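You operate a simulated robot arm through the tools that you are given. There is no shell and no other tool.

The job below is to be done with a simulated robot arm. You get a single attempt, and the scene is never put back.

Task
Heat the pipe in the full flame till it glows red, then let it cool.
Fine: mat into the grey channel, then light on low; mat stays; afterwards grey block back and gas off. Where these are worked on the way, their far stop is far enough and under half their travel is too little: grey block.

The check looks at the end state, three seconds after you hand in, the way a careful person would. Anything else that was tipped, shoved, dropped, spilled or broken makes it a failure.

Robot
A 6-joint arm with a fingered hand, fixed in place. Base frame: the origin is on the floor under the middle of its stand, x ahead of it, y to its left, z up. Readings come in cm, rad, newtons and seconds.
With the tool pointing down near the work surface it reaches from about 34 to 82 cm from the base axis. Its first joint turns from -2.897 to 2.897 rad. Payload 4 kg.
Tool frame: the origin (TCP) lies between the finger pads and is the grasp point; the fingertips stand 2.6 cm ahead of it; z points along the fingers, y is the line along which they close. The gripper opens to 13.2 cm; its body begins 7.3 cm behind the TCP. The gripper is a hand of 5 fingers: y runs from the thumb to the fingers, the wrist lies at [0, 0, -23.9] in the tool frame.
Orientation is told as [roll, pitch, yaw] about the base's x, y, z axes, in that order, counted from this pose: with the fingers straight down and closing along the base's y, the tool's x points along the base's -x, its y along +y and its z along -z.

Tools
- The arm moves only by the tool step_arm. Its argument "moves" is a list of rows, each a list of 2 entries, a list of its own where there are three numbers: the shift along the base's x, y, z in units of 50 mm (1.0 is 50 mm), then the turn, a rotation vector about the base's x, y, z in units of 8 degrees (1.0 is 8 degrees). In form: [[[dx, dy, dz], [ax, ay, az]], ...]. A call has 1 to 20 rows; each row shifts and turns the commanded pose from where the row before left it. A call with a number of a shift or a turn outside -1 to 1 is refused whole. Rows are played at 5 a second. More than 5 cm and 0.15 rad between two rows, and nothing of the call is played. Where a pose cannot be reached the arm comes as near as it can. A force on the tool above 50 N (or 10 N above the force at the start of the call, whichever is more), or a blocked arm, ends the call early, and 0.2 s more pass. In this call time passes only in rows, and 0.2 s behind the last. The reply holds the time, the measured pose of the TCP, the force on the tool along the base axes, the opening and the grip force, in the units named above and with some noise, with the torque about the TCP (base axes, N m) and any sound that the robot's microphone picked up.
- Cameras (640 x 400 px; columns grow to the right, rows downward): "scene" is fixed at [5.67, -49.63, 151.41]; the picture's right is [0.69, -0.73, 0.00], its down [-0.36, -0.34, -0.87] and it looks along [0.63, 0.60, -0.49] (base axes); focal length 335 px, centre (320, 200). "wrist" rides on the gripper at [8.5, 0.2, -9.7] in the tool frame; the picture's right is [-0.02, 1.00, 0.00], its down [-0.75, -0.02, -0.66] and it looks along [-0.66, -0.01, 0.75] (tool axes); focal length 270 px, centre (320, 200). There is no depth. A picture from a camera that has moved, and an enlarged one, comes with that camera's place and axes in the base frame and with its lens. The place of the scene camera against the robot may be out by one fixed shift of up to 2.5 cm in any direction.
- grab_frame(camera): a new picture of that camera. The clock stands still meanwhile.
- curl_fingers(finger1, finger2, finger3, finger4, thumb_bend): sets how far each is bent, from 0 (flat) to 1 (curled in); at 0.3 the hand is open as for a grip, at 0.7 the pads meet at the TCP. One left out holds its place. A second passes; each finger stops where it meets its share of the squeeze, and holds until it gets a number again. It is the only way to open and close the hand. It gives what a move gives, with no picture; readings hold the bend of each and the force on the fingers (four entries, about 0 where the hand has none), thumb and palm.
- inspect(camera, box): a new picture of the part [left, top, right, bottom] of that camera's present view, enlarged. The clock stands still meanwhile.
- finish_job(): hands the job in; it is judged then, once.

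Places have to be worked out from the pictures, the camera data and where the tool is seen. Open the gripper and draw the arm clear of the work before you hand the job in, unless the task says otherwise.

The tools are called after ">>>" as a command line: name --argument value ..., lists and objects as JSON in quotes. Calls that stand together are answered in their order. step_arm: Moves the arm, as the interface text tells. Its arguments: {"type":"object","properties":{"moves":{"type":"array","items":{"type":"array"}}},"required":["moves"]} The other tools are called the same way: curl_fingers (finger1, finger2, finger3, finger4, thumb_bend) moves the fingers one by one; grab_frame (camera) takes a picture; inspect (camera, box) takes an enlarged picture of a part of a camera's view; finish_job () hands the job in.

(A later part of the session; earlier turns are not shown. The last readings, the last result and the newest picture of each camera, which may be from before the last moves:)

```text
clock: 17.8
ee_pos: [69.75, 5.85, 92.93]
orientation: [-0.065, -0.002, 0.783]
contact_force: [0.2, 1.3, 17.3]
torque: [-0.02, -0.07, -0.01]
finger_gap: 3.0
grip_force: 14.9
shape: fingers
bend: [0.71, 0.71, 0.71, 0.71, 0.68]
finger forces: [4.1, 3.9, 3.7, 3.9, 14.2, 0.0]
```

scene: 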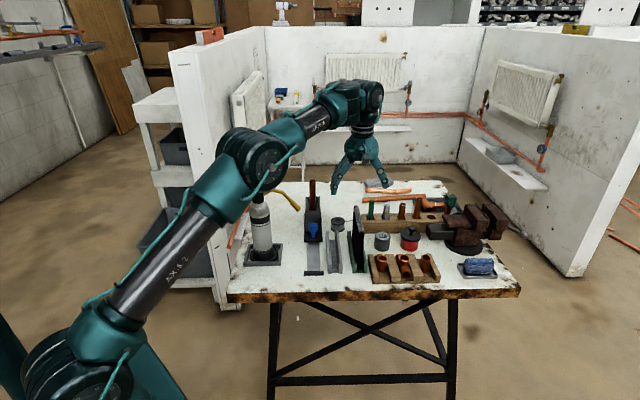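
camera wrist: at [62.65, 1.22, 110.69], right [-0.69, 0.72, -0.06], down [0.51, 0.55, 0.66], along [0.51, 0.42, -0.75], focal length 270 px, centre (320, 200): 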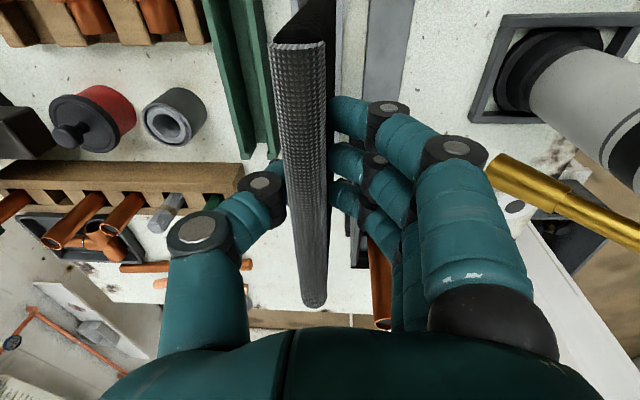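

Contact at about 17 N: the mat is seated. I ease up 1.5 mm, then open the hand only partly, so that the fingers stay clear of the torch nozzle.

>>> step_arm --moves '[[[0, 0, 0.03], [0, 0, 0]], [[0, 0, 0], [0, 0, 0]]]'

>>> curl_fingers --finger1 0.55 --finger2 0.55 --finger3 0.55 --finger4 0.55 --thumb_bend 0.5

>>> inspect --camera "scene" --box '[290, 165, 400, 275]'

>>> grab_frame --camera "wrist"

```text
clock: 18.4
ee_pos: [69.74, 5.95, 92.93]
orientation: [-0.063, -0.002, 0.786]
contact_force: [1.2, 2.2, 15.5]
torque: [0.01, -0.08, 0.02]
finger_gap: 3.02
grip_force: 14.5
shape: fingers
bend: [0.71, 0.71, 0.71, 0.71, 0.68]
finger forces: [3.8, 3.8, 3.9, 3.9, 14.2, 0.0]
```

```text
clock: 19.4
ee_pos: [69.72, 5.91, 92.99]
orientation: [-0.062, -0.002, 0.783]
contact_force: [0.5, 0.1, -0.7]
torque: [0.03, -0.01, -0.01]
finger_gap: 6.62
grip_force: 0.1
shape: fingers
bend: [0.55, 0.55, 0.55, 0.55, 0.5]
finger forces: [0.1, 0.0, 0.1, 0.1, 0.0, 0.1]
```

```text
3.64 times, centred on (345, 220) of scene
camera zoom: at [5.67, -49.63, 151.41], right [0.69, -0.73, 0.0], down [-0.36, -0.34, -0.87], along [0.63, 0.6, -0.49], focal length 1218 px, centre (229, 127)
```

zoom: 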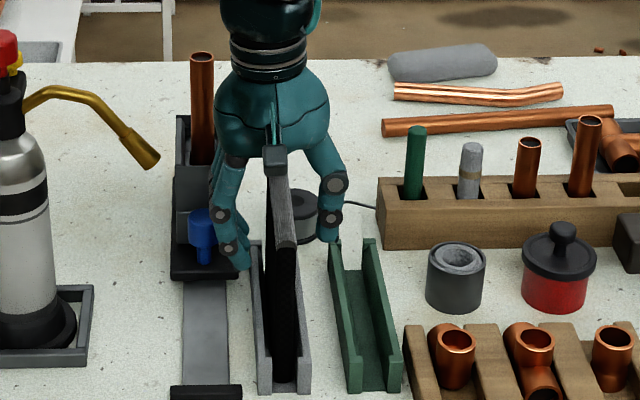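

```text
taken
camera wrist: at [63.18, 0.55, 102.46], right [-0.69, 0.72, -0.06], down [0.52, 0.55, 0.66], along [0.51, 0.42, -0.75], focal length 270 px, centre (320, 200)
```

wrist: 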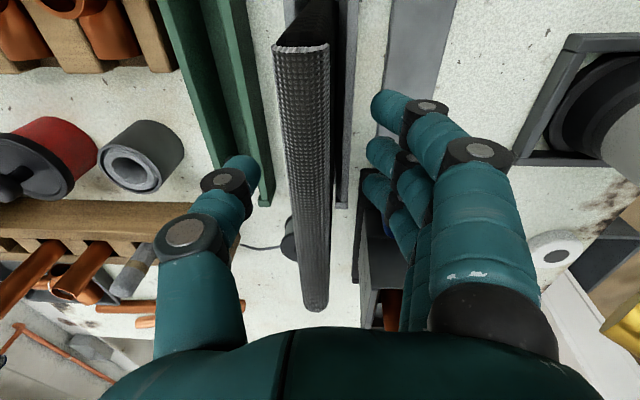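

The mat stands in the grey channel on its own. I lift the hand straight up, level it, and prepare to look at the torch.

>>> step_arm --moves '[[[0, 0, 0.5], [0, 0, 0]], [[0, 0, 0.8], [0, 0, 0]], [[0, 0, 0.9], [0, 0, 0]], [[0, 0, 1], [0, 0, 0]], [[0, 0, 1], [0.155, 0.155, 0]], [[0, 0, 1], [0.155, 0.155, 0]], [[0, 0, 0], [0, 0, 0]]]'

>>> grab_frame --camera "wrist"

>>> inspect --camera "scene" --box '[240, 160, 400, 280]'

```text
clock: 21.0
ee_pos: [69.8, 5.89, 119.14]
orientation: [-0.002, -0.003, 0.785]
contact_force: [0.6, 0.7, 1.4]
torque: [0.02, 0.02, 0.03]
finger_gap: 6.67
grip_force: 0.0
shape: fingers
bend: [0.55, 0.55, 0.55, 0.55, 0.5]
finger forces: [0.0, 0.1, 0.0, 0.1, 0.0, 0.0]
```

```text
taken
camera wrist: at [63.72, 0.02, 128.73], right [-0.69, 0.72, 0.0], down [0.54, 0.52, 0.66], along [0.48, 0.45, -0.75], focal length 270 px, centre (320, 200)
```

wrist: 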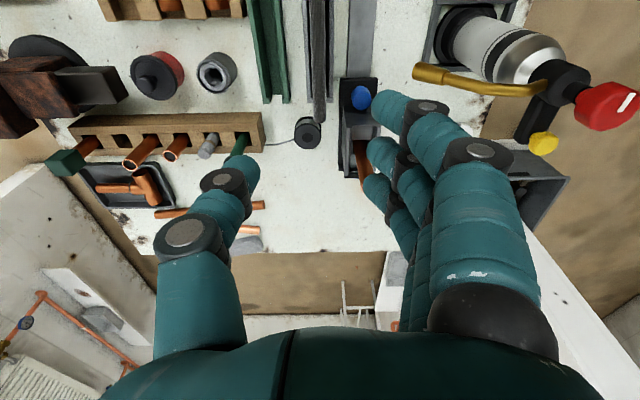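

```text
3.33 times, centred on (320, 220) of scene
camera zoom: at [5.67, -49.63, 151.41], right [0.69, -0.73, 0.0], down [-0.36, -0.34, -0.87], along [0.63, 0.6, -0.49], focal length 1116 px, centre (320, 133)
```

zoom: 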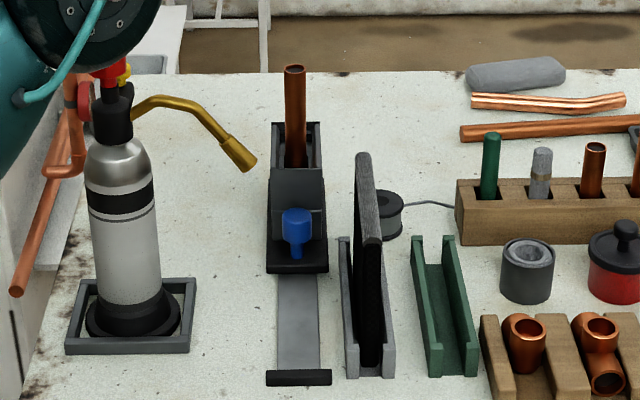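

The mat is standing properly in the grey channel. Triangulation puts the knob top at about (54.6, 22.1, 108.2) and the yellow button at (57.9, 25.7, 104.5); I move over for a close look at both.

>>> step_arm --moves '[[[-0.664, 0.592, -0.08], [0, 0, 0]], [[-0.664, 0.592, -0.08], [0, 0, 0]], [[-0.664, 0.592, -0.08], [0, 0, 0]], [[-0.664, 0.592, -0.08], [0, 0, 0]], [[-0.664, 0.592, -0.08], [0, 0, 0]], [[0, 0, 0], [0, 0, 0]], [[0, 0, 0], [0, 0, 0]]]'

>>> grab_frame --camera "wrist"

>>> inspect --camera "wrist" --box '[270, 90, 400, 172]'

```text
clock: 22.6
ee_pos: [53.28, 21.05, 116.88]
orientation: [0.0, 0.0, 0.781]
contact_force: [0.4, 0.1, -0.8]
torque: [0.01, 0.02, -0.01]
finger_gap: 6.7
grip_force: 0.0
shape: fingers
bend: [0.55, 0.55, 0.55, 0.55, 0.5]
finger forces: [0.1, 0.1, 0.1, 0.0, 0.0, 0.1]
```

```text
taken
camera wrist: at [47.1, 15.09, 126.62], right [-0.69, 0.72, 0.0], down [0.54, 0.52, 0.66], along [0.48, 0.45, -0.75], focal length 270 px, centre (320, 200)
```

wrist: 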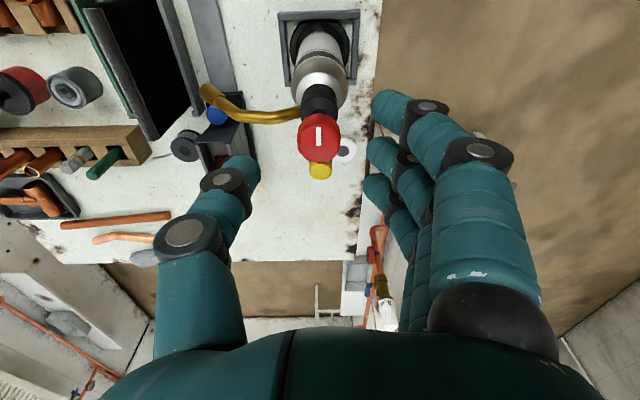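

```text
4.88 times, centred on (335, 131) of wrist
camera zoom: at [47.1, 15.09, 126.62], right [-0.69, 0.72, 0.0], down [0.54, 0.52, 0.66], along [0.48, 0.45, -0.75], focal length 1318 px, centre (247, 537)
```

zoom: 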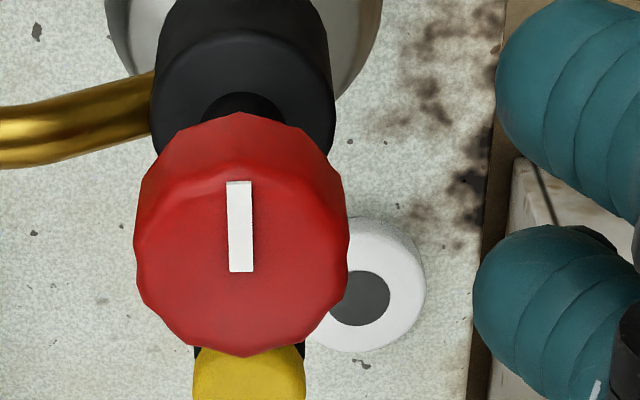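

The knob's white mark points to the near side (off), and the valve body, tube and button are all clear to see. Before touching the gas I want to know the slide block and its blue handle well, so I go for a closer view of it.

>>> step_arm --moves '[[[0.52, -0.7, -0.2], [0, 0, 0]], [[0.52, -0.7, -0.4], [0, 0, 0]], [[0.52, -0.7, -0.6], [0, 0, 0]], [[0.52, -0.7, -0.6], [0, 0, 0]], [[0, 0, 0], [0, 0, 0]], [[0, 0, 0], [0, 0, 0]]]'

>>> grab_frame --camera "wrist"

>>> inspect --camera "wrist" --box '[260, 90, 390, 240]'

>>> inspect --camera "scene" --box '[290, 175, 350, 275]'

```text
refused: row 3 steps farther than a row can; nothing moved
```

```text
taken
camera wrist: at [47.1, 15.09, 126.62], right [-0.69, 0.72, 0.0], down [0.54, 0.52, 0.66], along [0.48, 0.45, -0.75], focal length 270 px, centre (320, 200)
```

wrist: 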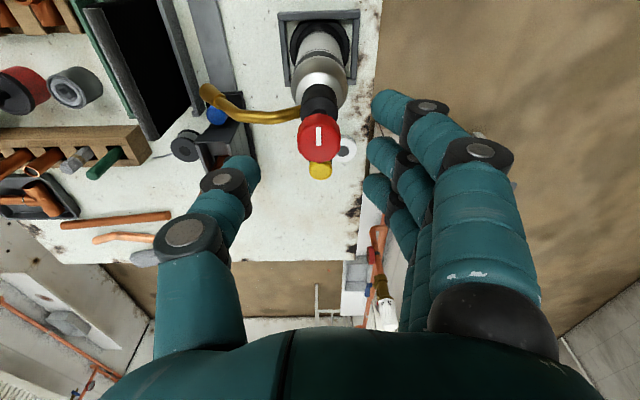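

```text
2.67 times, centred on (325, 165) of wrist
camera zoom: at [47.1, 15.09, 126.62], right [-0.69, 0.72, 0.0], down [0.54, 0.52, 0.66], along [0.48, 0.45, -0.75], focal length 721 px, centre (307, 293)
```

zoom: 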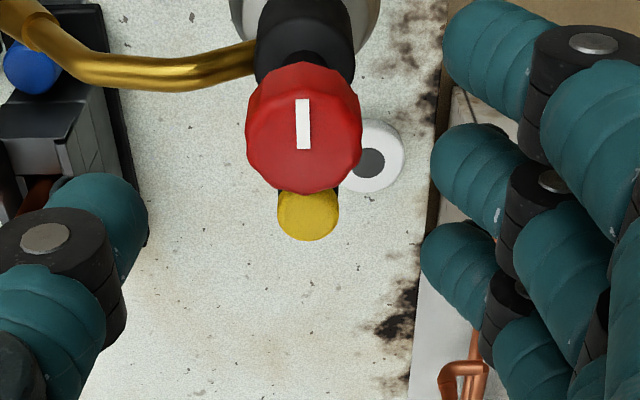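

```text
4.00 times, centred on (320, 225) of scene
camera zoom: at [5.67, -49.63, 151.41], right [0.69, -0.73, 0.0], down [-0.36, -0.34, -0.87], along [0.63, 0.6, -0.49], focal length 1340 px, centre (320, 100)
```

zoom: 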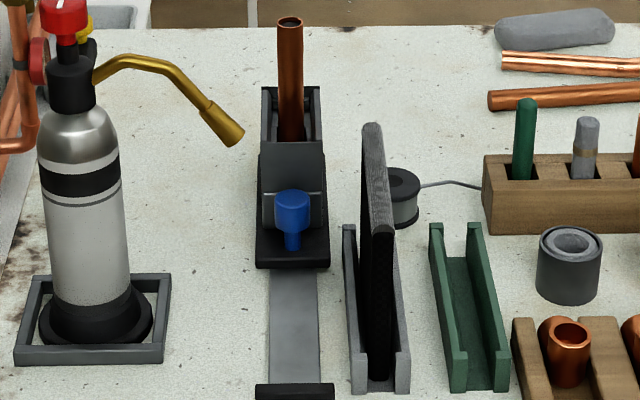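

The step was too long per row; I repeat it with smaller rows.

>>> step_arm --moves '[[[0.41, -0.56, -0.2], [0, 0, 0]], [[0.41, -0.56, -0.3], [0, 0, 0]], [[0.41, -0.56, -0.4], [0, 0, 0]], [[0.41, -0.56, -0.4], [0, 0, 0]], [[0.41, -0.56, -0.4], [0, 0, 0]], [[0, 0, 0], [0, 0, 0]], [[0, 0, 0], [0, 0, 0]]]'

>>> grab_frame --camera "wrist"

>>> inspect --camera "wrist" --box '[260, 80, 390, 240]'

```text
clock: 24.2
ee_pos: [63.22, 6.7, 108.54]
orientation: [-0.003, -0.004, 0.783]
contact_force: [0.5, -0.1, 0.5]
torque: [0.01, -0.03, 0.01]
finger_gap: 6.7
grip_force: 0.1
shape: fingers
bend: [0.55, 0.55, 0.55, 0.55, 0.5]
finger forces: [0.0, 0.1, 0.1, 0.1, 0.0, 0.0]
```

```text
taken
camera wrist: at [57.16, 0.89, 118.14], right [-0.69, 0.72, 0.0], down [0.54, 0.52, 0.66], along [0.48, 0.46, -0.75], focal length 270 px, centre (320, 200)
```

wrist: 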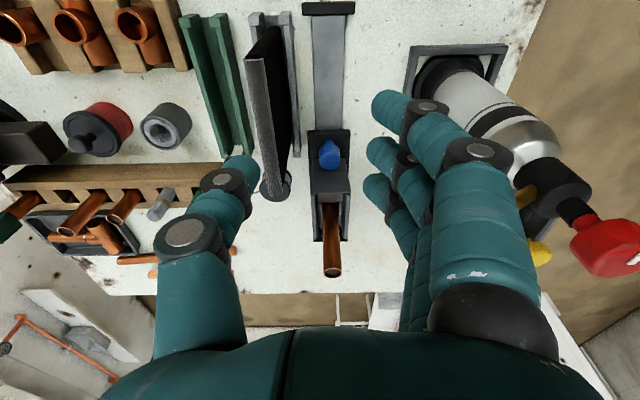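

```text
2.50 times, centred on (325, 160) of wrist
camera zoom: at [57.16, 0.89, 118.14], right [-0.69, 0.72, 0.0], down [0.54, 0.52, 0.66], along [0.48, 0.46, -0.75], focal length 676 px, centre (308, 300)
```

zoom: 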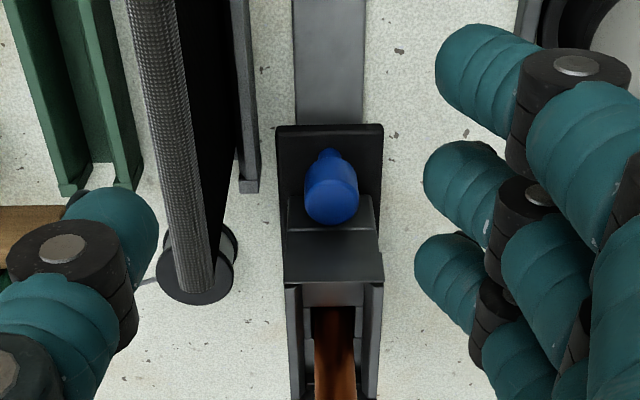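

I zoom further on the handle and on the pipe's seat in the block.

>>> inspect --camera "wrist" --box '[292, 115, 372, 165]'

>>> inspect --camera "wrist" --box '[292, 165, 372, 285]'

>>> inspect --camera "scene" --box '[295, 170, 340, 245]'

```text
8.00 times, centred on (332, 140) of wrist
camera zoom: at [57.16, 0.89, 118.14], right [-0.69, 0.72, 0.0], down [0.54, 0.52, 0.66], along [0.48, 0.46, -0.75], focal length 2162 px, centre (224, 680)
```

zoom: 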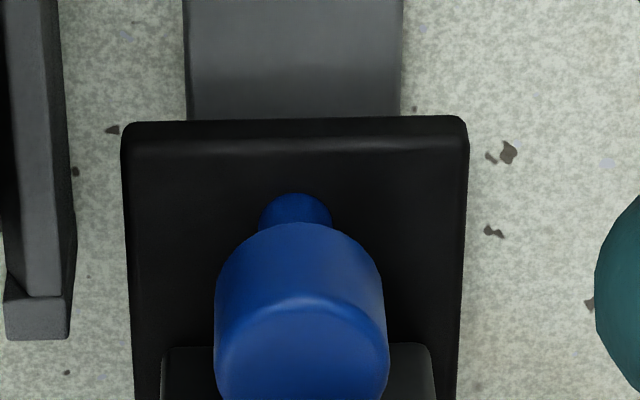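

```text
3.33 times, centred on (332, 225) of wrist
camera zoom: at [57.16, 0.89, 118.14], right [-0.69, 0.72, 0.0], down [0.54, 0.52, 0.66], along [0.48, 0.46, -0.75], focal length 901 px, centre (280, 117)
```

zoom: 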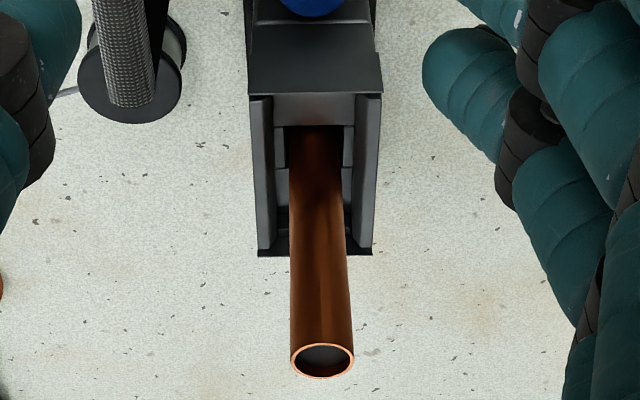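

```text
5.33 times, centred on (318, 208) of scene
camera zoom: at [5.67, -49.63, 151.41], right [0.69, -0.73, 0.0], down [-0.36, -0.34, -0.87], along [0.63, 0.6, -0.49], focal length 1786 px, centre (333, 160)
```

zoom: 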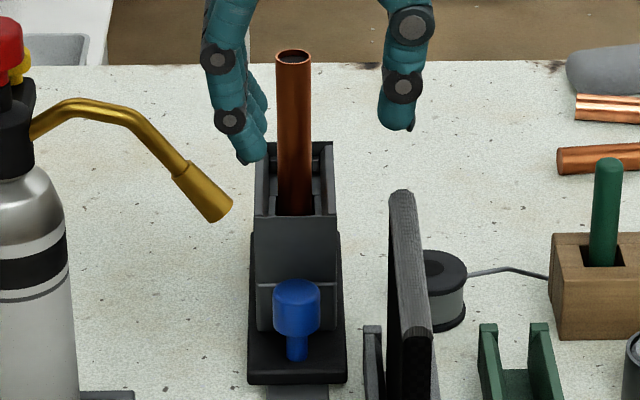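

The handle sits close in front of the box, with the nozzle on one side and the mat on the other, so a hand at the handle's level would not fit between them; the pipe top, though, stands clear above everything. I'll try slide the block by the (cold) pipe's top with thumb on the far side, before any gas is lit, so I first turn the hand 90° here to test reach.

>>> step_arm --moves '[[[0, 0, 0.3], [0, 0, 0.94]], [[0, 0, 0.3], [0, 0, 0.94]], [[0, 0, 0.3], [0, 0, 0.94]], [[0, 0, 0], [0, 0, 0.94]], [[0, 0, 0], [0, 0, 0.94]], [[0, 0, 0], [0, 0, 0.94]], [[0, 0, 0], [0, 0, 0.94]], [[0, 0, 0], [0, 0, 0.94]], [[0, 0, 0], [0, 0, 0.94]], [[0, 0, 0], [0, 0, 0.94]], [[0, 0, 0], [0, 0, 0.94]], [[0, 0, 0], [0, 0, 0.91]], [[0, 0, 0], [0, 0, 0]], [[0, 0, 0], [0, 0, 0]]]'

>>> grab_frame --camera "wrist"

>>> grab_frame --camera "scene"

```text
clock: 27.2
ee_pos: [63.98, 6.87, 113.72]
orientation: [-0.004, 0.003, 2.352]
contact_force: [0.0, 0.1, 0.3]
torque: [0.0, -0.02, 0.02]
finger_gap: 6.67
grip_force: 0.0
shape: fingers
bend: [0.55, 0.55, 0.55, 0.55, 0.5]
finger forces: [0.0, 0.1, 0.1, 0.0, 0.0, 0.1]
out of reach, approached as far as the arm can: row 7, 8
```

```text
taken
camera wrist: at [69.76, 0.82, 123.42], right [-0.72, -0.69, 0.0], down [-0.52, 0.54, 0.66], along [-0.45, 0.48, -0.75], focal length 270 px, centre (320, 200)
```

wrist: 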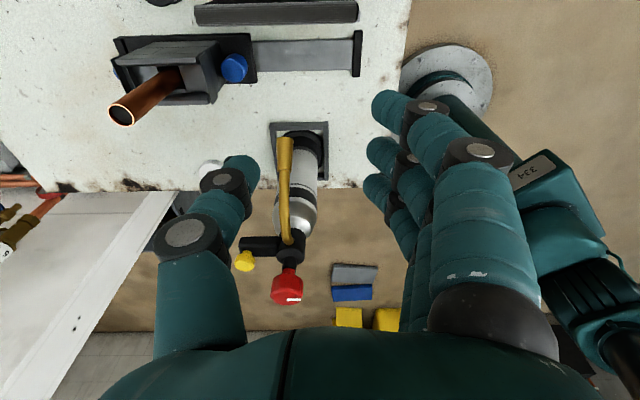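

```text
taken
```

scene: 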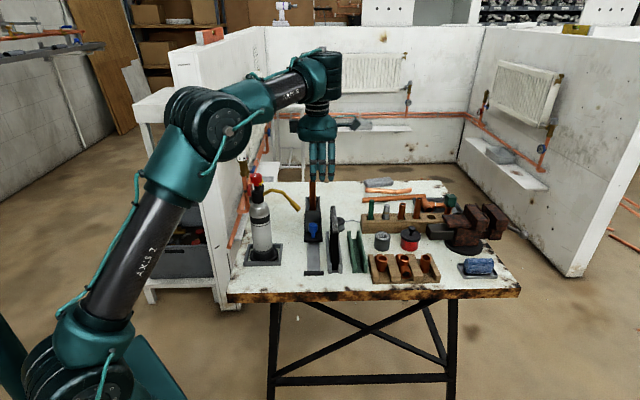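

The turn worked (yaw 2.35). This view shows the block from the side, so I zoom in to read its profile and the nozzle's position.

>>> inspect --camera "wrist" --box '[90, 20, 290, 145]'

>>> inspect --camera "wrist" --box '[220, 120, 380, 310]'

```text
3.20 times, centred on (190, 82) of wrist
camera zoom: at [69.76, 0.82, 123.42], right [-0.72, -0.69, 0.0], down [-0.52, 0.54, 0.66], along [-0.45, 0.48, -0.75], focal length 865 px, centre (736, 576)
```

zoom: 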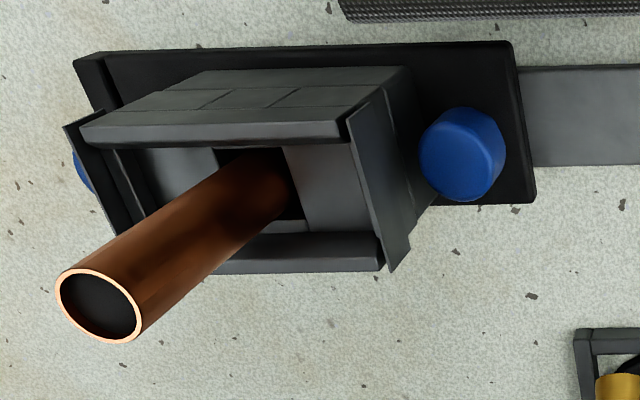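

```text
2.11 times, centred on (300, 215) of wrist
camera zoom: at [69.76, 0.82, 123.42], right [-0.72, -0.69, 0.0], down [-0.52, 0.54, 0.66], along [-0.45, 0.48, -0.75], focal length 569 px, centre (362, 168)
```

zoom: 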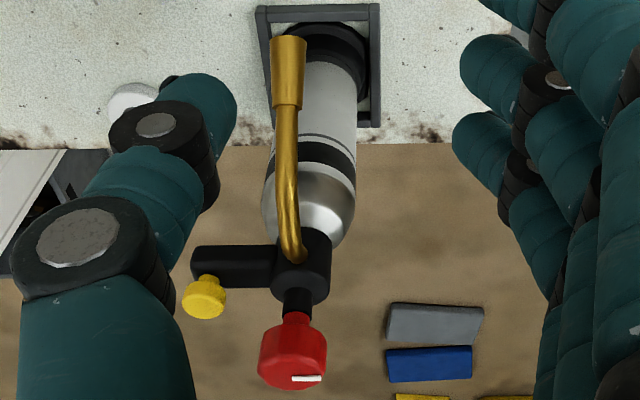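

The side view shows the pipe standing in a brick-lined carriage, with a second blue knob at the far end. The pipe top is at about (75.7, 20.9, 100), so I hover over it with this orientation.

>>> step_arm --moves '[[[0.47, 0.56, -0.1], [0, 0, 0]], [[0.47, 0.56, -0.1], [0, 0, 0]], [[0.47, 0.56, -0.1], [0, 0, 0]], [[0.47, 0.56, -0.1], [0, 0, 0]], [[0.47, 0.56, -0.1], [0, 0, 0]], [[0, 0, 0], [0, 0, 0]], [[0, 0, 0], [0, 0, 0]]]'

>>> grab_frame --camera "wrist"

>>> grab_frame --camera "scene"

```text
clock: 28.8
ee_pos: [69.82, 20.05, 106.13]
orientation: [-0.003, 0.005, 2.353]
contact_force: [0.3, 0.6, -0.8]
torque: [-0.01, 0.0, 0.02]
finger_gap: 6.68
grip_force: 0.0
shape: fingers
bend: [0.55, 0.55, 0.55, 0.55, 0.5]
finger forces: [0.0, 0.1, 0.1, 0.1, 0.0, 0.0]
out of reach, approached as far as the arm can: row 1, 2, 3, 4, 5
```

```text
taken
camera wrist: at [75.63, 13.97, 115.77], right [-0.72, -0.69, 0.0], down [-0.52, 0.55, 0.66], along [-0.45, 0.48, -0.76], focal length 270 px, centre (320, 200)
```

wrist: 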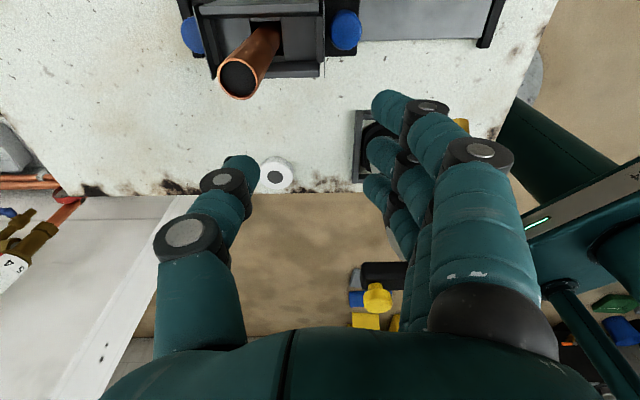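

```text
taken
```

scene: 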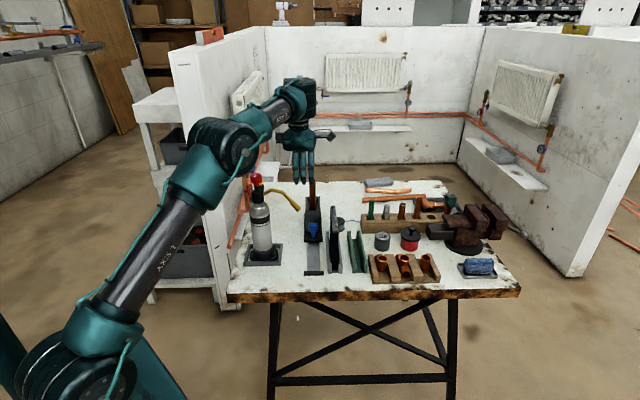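

At this wrist turn the arm cannot reach over the pipe, so I back out the way I came and will use the opposite turn (yaw −45°) instead.

>>> step_arm --moves '[[[-0.47, -0.56, 0.1], [0, 0, 0]], [[-0.47, -0.56, 0.1], [0, 0, 0]], [[-0.47, -0.56, 0.1], [0, 0, 0]], [[-0.47, -0.56, 0.1], [0, 0, 0]], [[-0.47, -0.56, 0.1], [0, 0, 0]], [[0, 0, 0], [0, 0, 0]]]'

```text
clock: 30.2
ee_pos: [61.58, 6.58, 111.81]
orientation: [0.005, -0.006, 2.352]
contact_force: [0.2, 0.3, -0.1]
torque: [-0.02, -0.01, 0.02]
finger_gap: 6.66
grip_force: 0.0
shape: fingers
bend: [0.55, 0.55, 0.55, 0.55, 0.5]
finger forces: [0.0, 0.0, 0.0, 0.0, 0.0, 0.0]
out of reach, approached as far as the arm can: row 3, 4, 5
```

I now rotate the hand back, at this safe height, in small rows.

>>> step_arm --moves '[[[0, 0, 0.1], [0, 0, -0.94]], [[0, 0, 0.1], [0, 0, -0.94]], [[0, 0, 0.1], [0, 0, -0.94]], [[0, 0, 0.1], [0, 0, -0.94]], [[0, 0, 0.1], [0, 0, -0.94]], [[0, 0, 0], [0, 0, -0.94]], [[0, 0, 0], [0, 0, -0.94]], [[0, 0, 0], [0, 0, -0.94]], [[0, 0, 0], [0, 0, -0.94]], [[0, 0, 0], [0, 0, -0.94]], [[0, 0, 0], [0, 0, -0.94]], [[0, 0, 0], [0, 0, -0.94]], [[0, 0, 0], [0, 0, 0]]]'

>>> grab_frame --camera "scene"

```text
clock: 33.0
ee_pos: [61.51, 6.7, 114.52]
orientation: [-0.002, -0.001, 0.777]
contact_force: [-0.7, -0.6, 0.1]
torque: [0.0, 0.0, 0.01]
finger_gap: 6.71
grip_force: 0.1
shape: fingers
bend: [0.55, 0.55, 0.55, 0.55, 0.5]
finger forces: [0.0, 0.1, 0.0, 0.0, 0.0, 0.0]
```

```text
taken
```

scene: 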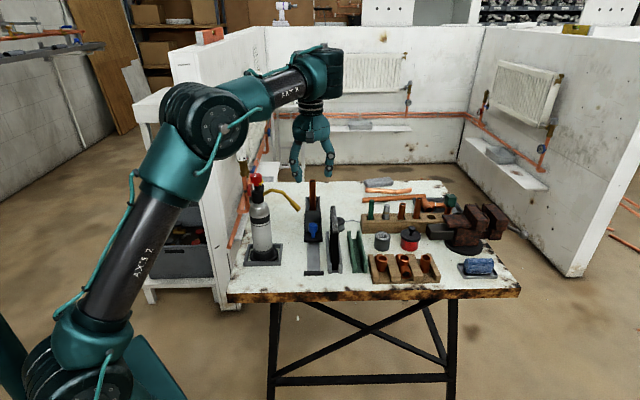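

Everything is still in place. I continue the turn to yaw −45°.

>>> step_arm --moves '[[[0, 0, 0], [0, 0, -0.94]], [[0, 0, 0], [0, 0, -0.94]], [[0, 0, 0], [0, 0, -0.94]], [[0, 0, 0], [0, 0, -0.94]], [[0, 0, 0], [0, 0, -0.94]], [[0, 0, 0], [0, 0, -0.94]], [[0, 0, 0], [0, 0, -0.94]], [[0, 0, 0], [0, 0, -0.94]], [[0, 0, 0], [0, 0, -0.94]], [[0, 0, 0], [0, 0, -0.94]], [[0, 0, 0], [0, 0, -0.94]], [[0, 0, 0], [0, 0, -0.85]], [[0, 0, 0], [0, 0, 0]]]'

>>> grab_frame --camera "wrist"

```text
clock: 35.8
ee_pos: [61.51, 6.66, 114.41]
orientation: [-0.002, -0.001, -0.786]
contact_force: [-0.5, 0.4, 0.3]
torque: [-0.03, 0.03, -0.01]
finger_gap: 6.69
grip_force: 0.1
shape: fingers
bend: [0.55, 0.55, 0.55, 0.55, 0.5]
finger forces: [0.0, 0.0, 0.0, 0.1, 0.0, 0.0]
```

```text
taken
camera wrist: at [55.68, 12.79, 124.1], right [0.72, 0.69, 0.0], down [0.52, -0.54, 0.66], along [0.46, -0.48, -0.75], focal length 270 px, centre (320, 200)
```

wrist: 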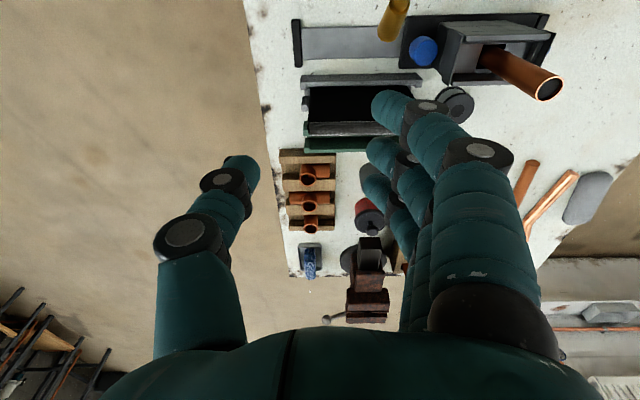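

Yaw −45° is reached with no trouble. I move along the rail direction to hover over the pipe.

>>> step_arm --moves '[[[0.477, 0.477, -0.1], [0, 0, 0]], [[0.477, 0.477, -0.1], [0, 0, 0]], [[0.477, 0.477, -0.1], [0, 0, 0]], [[0.477, 0.477, -0.1], [0, 0, 0]], [[0.477, 0.477, -0.1], [0, 0, 0]], [[0.477, 0.477, -0.1], [0, 0, 0]], [[0, 0, 0], [0, 0, 0]], [[0, 0, 0], [0, 0, 0]]]'

>>> grab_frame --camera "wrist"

>>> grab_frame --camera "scene"

```text
clock: 37.6
ee_pos: [72.5, 19.26, 110.75]
orientation: [-0.001, -0.001, -0.784]
contact_force: [0.6, -0.1, 0.7]
torque: [-0.04, 0.0, 0.02]
finger_gap: 6.68
grip_force: 0.1
shape: fingers
bend: [0.55, 0.55, 0.55, 0.55, 0.5]
finger forces: [0.0, 0.0, 0.0, 0.0, 0.0, 0.0]
out of reach, approached as far as the arm can: row 5, 6
```

```text
taken
camera wrist: at [66.71, 25.48, 120.2], right [0.72, 0.69, 0.0], down [0.52, -0.54, 0.66], along [0.46, -0.48, -0.75], focal length 270 px, centre (320, 200)
```

wrist: 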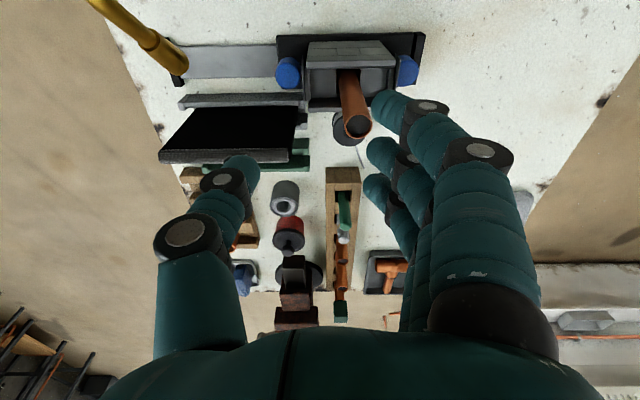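

```text
taken
```

scene: 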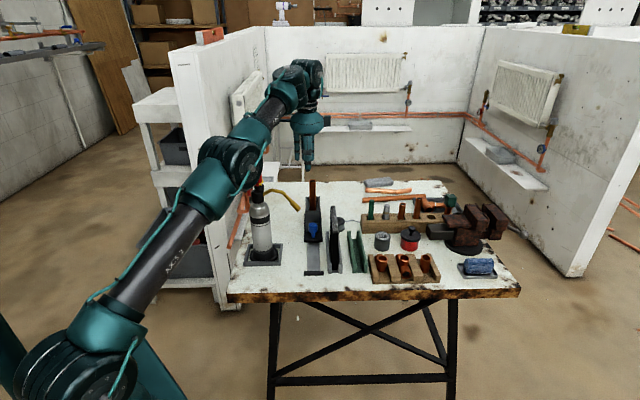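

The arm reaches out to only about 75 cm at this height, more when lower. I go down 6 cm (finger tips still above the pipe top) and read the pose.

>>> step_arm --moves '[[[0, 0, -0.4], [0, 0, 0]], [[0, 0, -0.4], [0, 0, 0]], [[0, 0, -0.4], [0, 0, 0]], [[0, 0, 0], [0, 0, 0]]]'

>>> grab_frame --camera "wrist"

```text
clock: 38.6
ee_pos: [72.4, 19.5, 104.39]
orientation: [0.0, 0.004, -0.783]
contact_force: [0.2, -0.1, 0.0]
torque: [0.01, 0.0, -0.04]
finger_gap: 6.69
grip_force: 0.0
shape: fingers
bend: [0.55, 0.55, 0.55, 0.55, 0.5]
finger forces: [0.0, 0.1, 0.0, 0.0, 0.0, 0.1]
```

```text
taken
camera wrist: at [66.58, 25.56, 114.14], right [0.72, 0.69, 0.0], down [0.52, -0.54, 0.66], along [0.46, -0.47, -0.75], focal length 270 px, centre (320, 200)
```

wrist: 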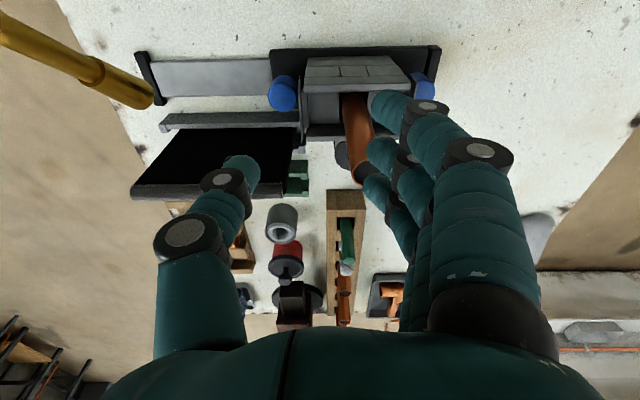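

I zoom in to locate the pipe mouth relative to the fingers precisely.

>>> inspect --camera "wrist" --box '[280, 80, 440, 210]'

>>> inspect --camera "scene" --box '[230, 100, 370, 240]'

```text
3.08 times, centred on (360, 145) of wrist
camera zoom: at [66.58, 25.56, 114.14], right [0.72, 0.69, 0.0], down [0.52, -0.54, 0.66], along [0.46, -0.47, -0.75], focal length 832 px, centre (197, 369)
```

zoom: 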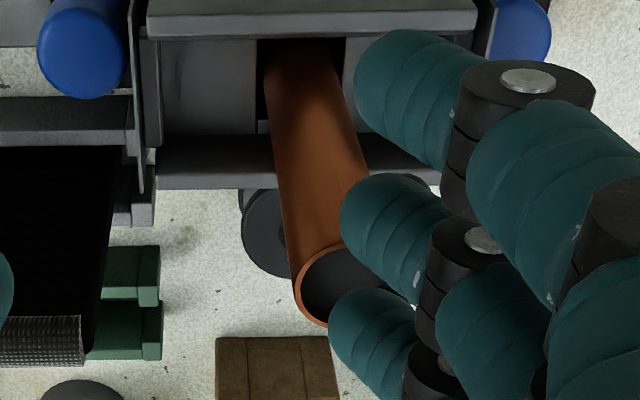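

```text
2.86 times, centred on (300, 170) of scene
camera zoom: at [5.67, -49.63, 151.41], right [0.69, -0.73, 0.0], down [-0.36, -0.34, -0.87], along [0.63, 0.6, -0.49], focal length 957 px, centre (377, 286)
```

zoom: 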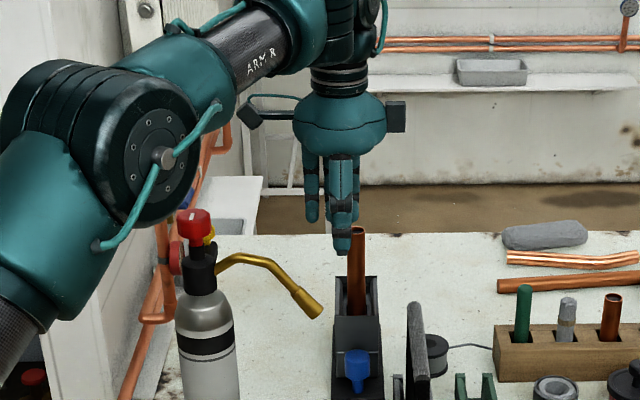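

The pipe mouth is about 3.4 cm further along +f. I open the fingers slightly more, then move outward keeping the tips just above the pipe top.

>>> curl_fingers --finger1 0.45 --finger2 0.45 --finger3 0.45 --finger4 0.45 --thumb_bend 0.5

>>> step_arm --moves '[[[0.25, 0.08, -0.05], [0, 0, 0]], [[0.25, 0.08, -0.05], [0, 0, 0]], [[0, 0, 0], [0, 0, 0]]]'

>>> inspect --camera "wrist" --box '[240, 80, 440, 220]'

>>> inspect --camera "scene" --box '[230, 100, 370, 240]'

```text
clock: 39.6
ee_pos: [72.49, 19.5, 104.52]
orientation: [0.0, 0.001, -0.784]
contact_force: [-0.7, 1.0, -0.2]
torque: [0.03, 0.02, 0.02]
finger_gap: 8.23
grip_force: 0.1
shape: fingers
bend: [0.45, 0.45, 0.45, 0.45, 0.5]
finger forces: [0.0, 0.1, 0.0, 0.0, 0.1, 0.1]
```

```text
clock: 40.4
ee_pos: [74.93, 20.19, 103.85]
orientation: [-0.001, -0.002, -0.783]
contact_force: [0.3, -0.1, -0.3]
torque: [0.0, 0.01, 0.01]
finger_gap: 8.24
grip_force: 0.1
shape: fingers
bend: [0.45, 0.45, 0.45, 0.45, 0.5]
finger forces: [0.0, 0.0, 0.1, 0.0, 0.0, 0.0]
```

```text
2.86 times, centred on (340, 150) of wrist
camera zoom: at [69.13, 26.3, 113.54], right [0.72, 0.69, 0.0], down [0.52, -0.54, 0.66], along [0.46, -0.48, -0.75], focal length 772 px, centre (263, 343)
```

zoom: 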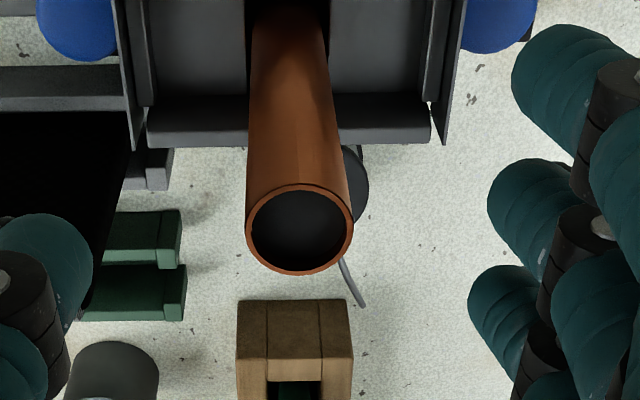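

```text
2.86 times, centred on (300, 170) of scene
camera zoom: at [5.67, -49.63, 151.41], right [0.69, -0.73, 0.0], down [-0.36, -0.34, -0.87], along [0.63, 0.6, -0.49], focal length 957 px, centre (377, 286)
```

zoom: 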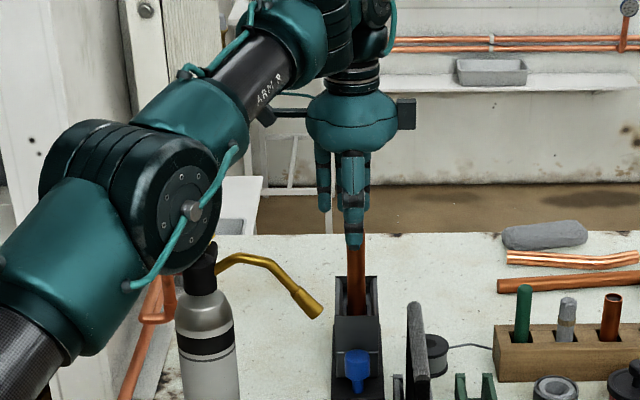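

The pipe mouth sits 0.9 cm ahead of the TCP in f and the arm clears the torch by a good margin. I descend around the pipe top to z≈97.3, centring on it.

>>> step_arm --moves '[[[0.05, 0.02, -0.3], [0, 0, 0]], [[0.06, 0.03, -0.3], [0, 0, 0]], [[0.06, 0.03, -0.3], [0, 0, 0]], [[0, 0, -0.4], [0, 0, 0]], [[0, 0, 0], [0, 0, 0]]]'

>>> grab_frame --camera "wrist"

>>> inspect --camera "scene" --box '[230, 100, 370, 240]'

```text
clock: 41.6
ee_pos: [75.7, 20.57, 97.57]
orientation: [0.0, -0.002, -0.784]
contact_force: [0.4, 0.0, -0.4]
torque: [0.01, 0.01, 0.0]
finger_gap: 8.25
grip_force: 0.1
shape: fingers
bend: [0.45, 0.45, 0.45, 0.45, 0.5]
finger forces: [0.0, 0.0, 0.0, 0.1, 0.0, 0.0]
```

```text
taken
camera wrist: at [69.87, 26.74, 107.17], right [0.72, 0.69, 0.0], down [0.52, -0.54, 0.66], along [0.46, -0.48, -0.75], focal length 270 px, centre (320, 200)
```

wrist: 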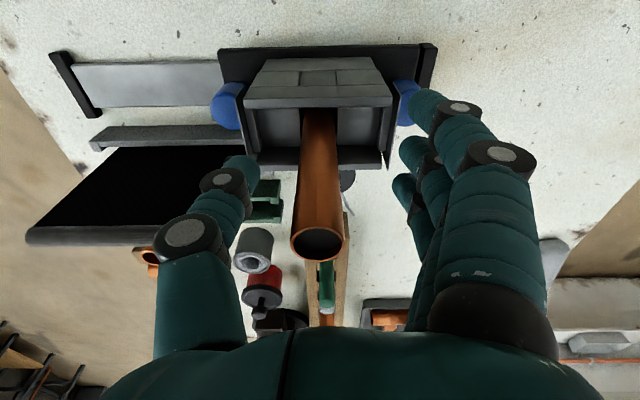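

```text
2.86 times, centred on (300, 170) of scene
camera zoom: at [5.67, -49.63, 151.41], right [0.69, -0.73, 0.0], down [-0.36, -0.34, -0.87], along [0.63, 0.6, -0.49], focal length 957 px, centre (377, 286)
```

zoom: 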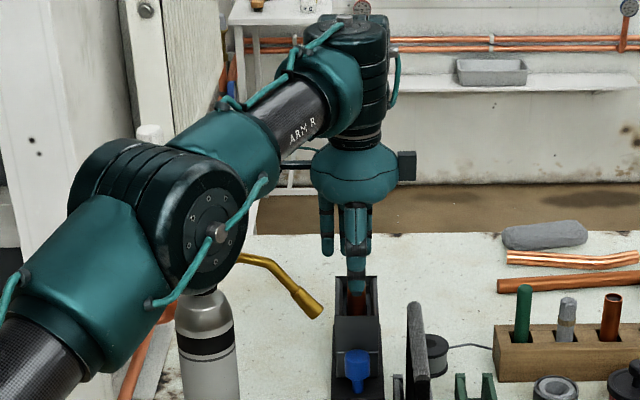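

The pipe is centred between thumb and middle fingers and the arm is clear of the torch. I close the thumb and the two middle fingers on the pipe, leaving the outer ones open.

>>> curl_fingers --finger2 0.75 --finger3 0.75 --thumb_bend 0.75

>>> grab_frame --camera "wrist"

>>> inspect --camera "scene" --box '[260, 140, 380, 260]'

```text
clock: 42.6
ee_pos: [75.76, 20.62, 97.48]
orientation: [-0.002, -0.002, -0.782]
contact_force: [-0.5, -0.7, -0.1]
torque: [-0.05, 0.02, 0.03]
finger_gap: 5.77
grip_force: 14.1
shape: fingers
bend: [0.45, 0.7, 0.7, 0.45, 0.69]
finger forces: [0.0, 7.1, 7.3, 0.1, 14.6, 0.0]
```

```text
taken
camera wrist: at [69.86, 26.74, 107.18], right [0.72, 0.69, 0.0], down [0.52, -0.54, 0.66], along [0.46, -0.48, -0.75], focal length 270 px, centre (320, 200)
```

wrist: 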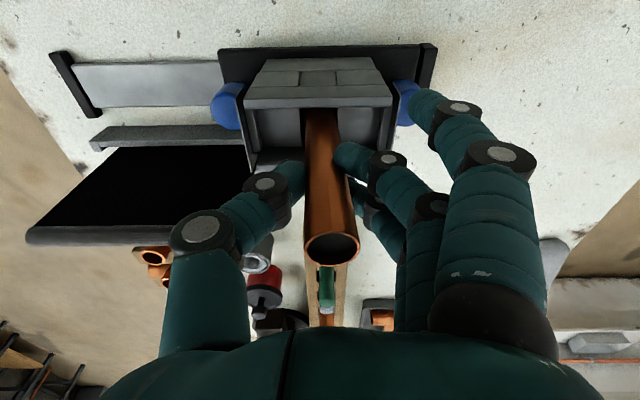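

```text
3.33 times, centred on (320, 200) of scene
camera zoom: at [5.67, -49.63, 151.41], right [0.69, -0.73, 0.0], down [-0.36, -0.34, -0.87], along [0.63, 0.6, -0.49], focal length 1116 px, centre (320, 200)
```

zoom: 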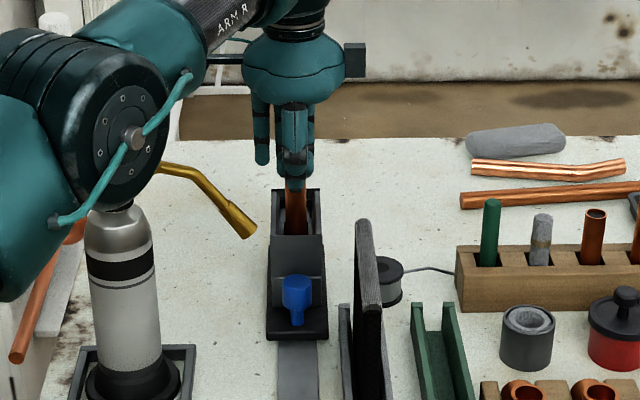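

The grip moved the pipe's top about 5 mm, so it sits with some slack in its socket. I pull gently 1.5 cm toward the near stop and check whether the block follows.

>>> step_arm --moves '[[[-0.07, -0.07, 0], [0, 0, 0]], [[-0.07, -0.07, 0], [0, 0, 0]], [[-0.07, -0.07, 0], [0, 0, 0]], [[0, 0, 0], [0, 0, 0]]]'

>>> grab_frame --camera "wrist"

>>> inspect --camera "scene" --box '[260, 140, 380, 260]'

```text
clock: 43.6
ee_pos: [74.91, 19.59, 97.61]
orientation: [-0.002, -0.001, -0.783]
contact_force: [0.9, 1.9, -0.3]
torque: [0.07, -0.02, -0.04]
finger_gap: 5.85
grip_force: 14.9
shape: fingers
bend: [0.45, 0.71, 0.71, 0.45, 0.69]
finger forces: [0.0, 8.2, 8.0, 0.0, 13.8, 0.0]
```

```text
taken
camera wrist: at [68.94, 25.78, 107.21], right [0.72, 0.69, 0.0], down [0.52, -0.54, 0.66], along [0.46, -0.48, -0.75], focal length 270 px, centre (320, 200)
```

wrist: 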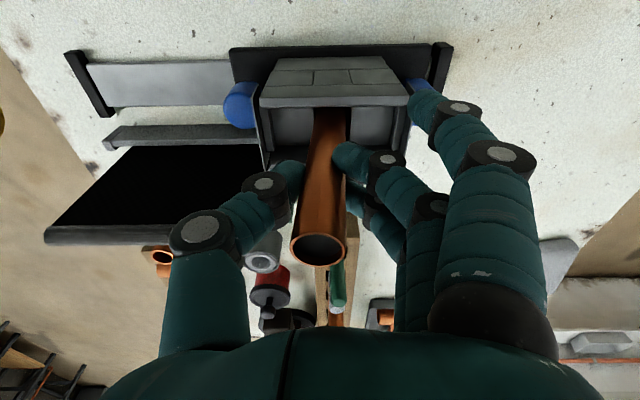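

```text
3.33 times, centred on (320, 200) of scene
camera zoom: at [5.67, -49.63, 151.41], right [0.69, -0.73, 0.0], down [-0.36, -0.34, -0.87], along [0.63, 0.6, -0.49], focal length 1116 px, centre (320, 200)
```

zoom: 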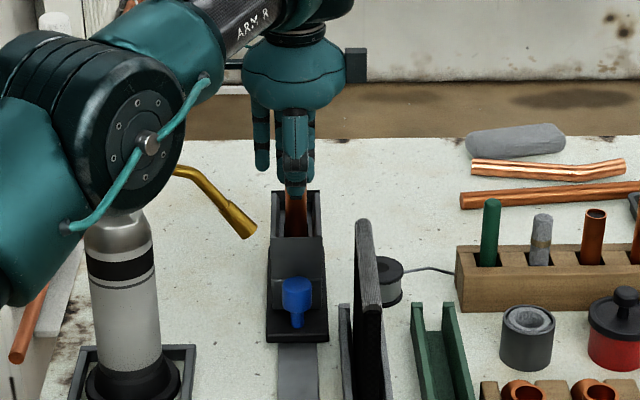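

The pipe leaned a little in its socket and the block has barely started. I pull another 1 cm and compare.

>>> step_arm --moves '[[[-0.07, -0.07, 0], [0, 0, 0]], [[-0.07, -0.07, 0], [0, 0, 0]], [[0, 0, 0], [0, 0, 0]]]'

>>> grab_frame --camera "wrist"

>>> inspect --camera "scene" --box '[260, 140, 380, 260]'

```text
clock: 44.4
ee_pos: [74.08, 19.05, 97.46]
orientation: [-0.004, -0.002, -0.783]
contact_force: [1.3, 1.1, 0.7]
torque: [0.05, -0.06, -0.02]
finger_gap: 5.84
grip_force: 15.6
shape: fingers
bend: [0.45, 0.71, 0.71, 0.45, 0.68]
finger forces: [0.0, 8.1, 8.3, 0.0, 13.6, 0.1]
```

```text
taken
camera wrist: at [68.19, 25.12, 107.12], right [0.72, 0.69, 0.0], down [0.52, -0.54, 0.66], along [0.46, -0.48, -0.75], focal length 270 px, centre (320, 200)
```

wrist: 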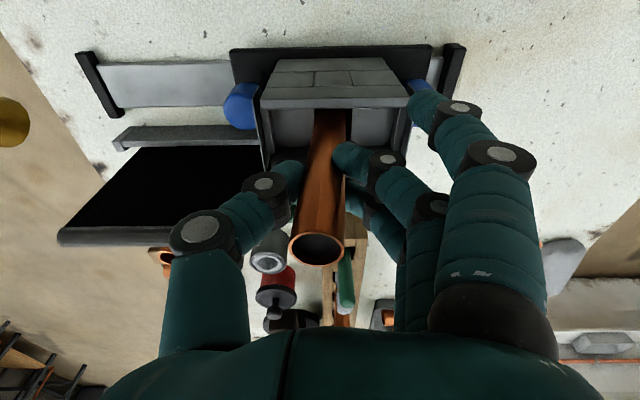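

```text
3.33 times, centred on (320, 200) of scene
camera zoom: at [5.67, -49.63, 151.41], right [0.69, -0.73, 0.0], down [-0.36, -0.34, -0.87], along [0.63, 0.6, -0.49], focal length 1116 px, centre (320, 200)
```

zoom: 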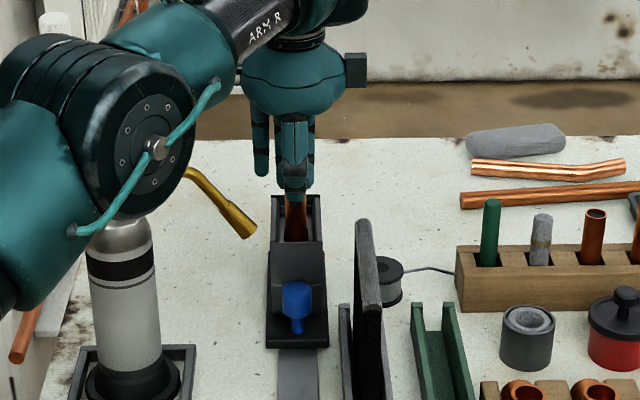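

The block now follows the pipe. Before going on I check the arm's elbow against the torch in the full scene picture.

>>> grab_frame --camera "scene"

>>> inspect --camera "scene" --box '[190, 100, 350, 280]'

```text
taken
```

scene: 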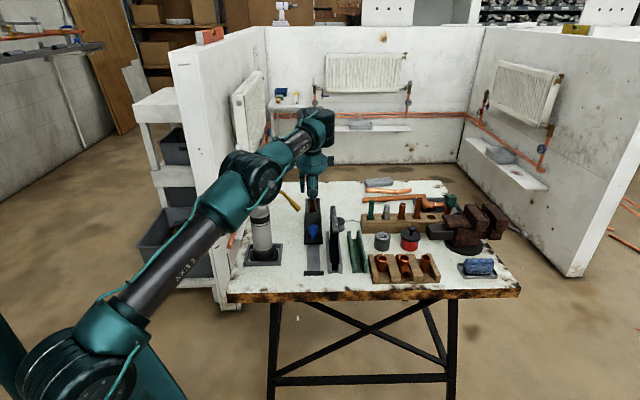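

```text
2.22 times, centred on (270, 190) of scene
camera zoom: at [5.67, -49.63, 151.41], right [0.69, -0.73, 0.0], down [-0.36, -0.34, -0.87], along [0.63, 0.6, -0.49], focal length 744 px, centre (431, 222)
```

zoom: 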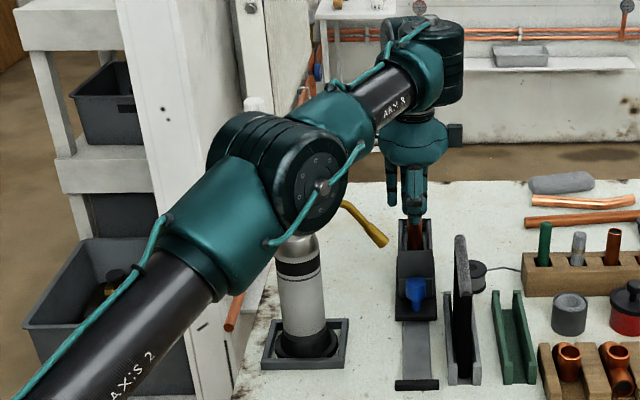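

The elbow and forearm clear the torch and move away from it as I pull. I continue the slide in 3.5 cm portions.

>>> step_arm --moves '[[[-0.1, -0.1, 0], [0, 0, 0]], [[-0.1, -0.1, 0], [0, 0, 0]], [[-0.1, -0.1, 0], [0, 0, 0]], [[-0.1, -0.1, 0], [0, 0, 0]], [[-0.1, -0.1, 0], [0, 0, 0]], [[0, 0, 0], [0, 0, 0]]]'

>>> grab_frame --camera "wrist"

>>> inspect --camera "scene" --box '[190, 100, 350, 280]'

```text
clock: 45.8
ee_pos: [71.58, 16.41, 97.4]
orientation: [-0.002, -0.002, -0.784]
contact_force: [0.2, 1.0, 1.4]
torque: [0.04, -0.04, -0.02]
finger_gap: 5.83
grip_force: 15.5
shape: fingers
bend: [0.45, 0.71, 0.71, 0.45, 0.68]
finger forces: [0.1, 8.4, 8.4, 0.0, 13.6, 0.0]
```

```text
taken
camera wrist: at [65.68, 22.53, 107.11], right [0.72, 0.69, 0.0], down [0.52, -0.54, 0.66], along [0.46, -0.48, -0.75], focal length 270 px, centre (320, 200)
```

wrist: 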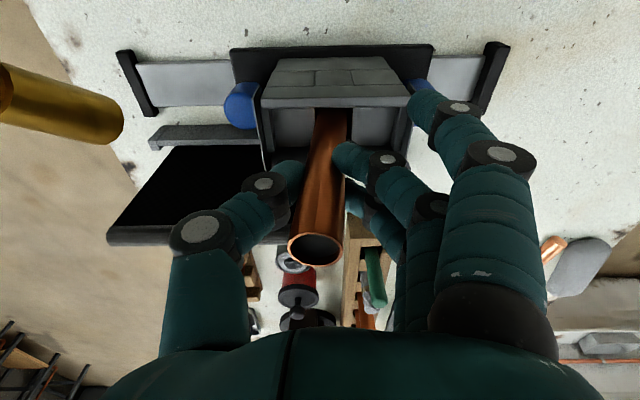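

```text
2.22 times, centred on (270, 190) of scene
camera zoom: at [5.67, -49.63, 151.41], right [0.69, -0.73, 0.0], down [-0.36, -0.34, -0.87], along [0.63, 0.6, -0.49], focal length 744 px, centre (431, 222)
```

zoom: 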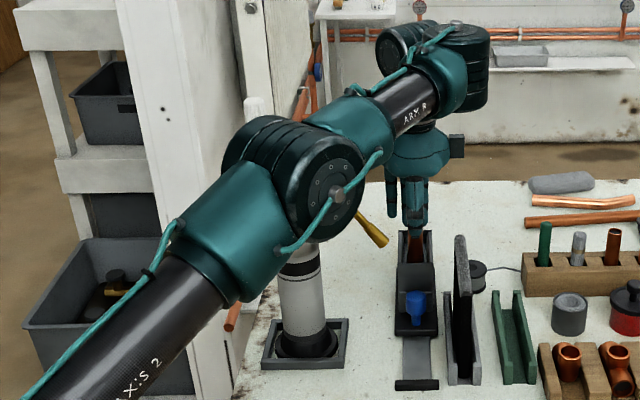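

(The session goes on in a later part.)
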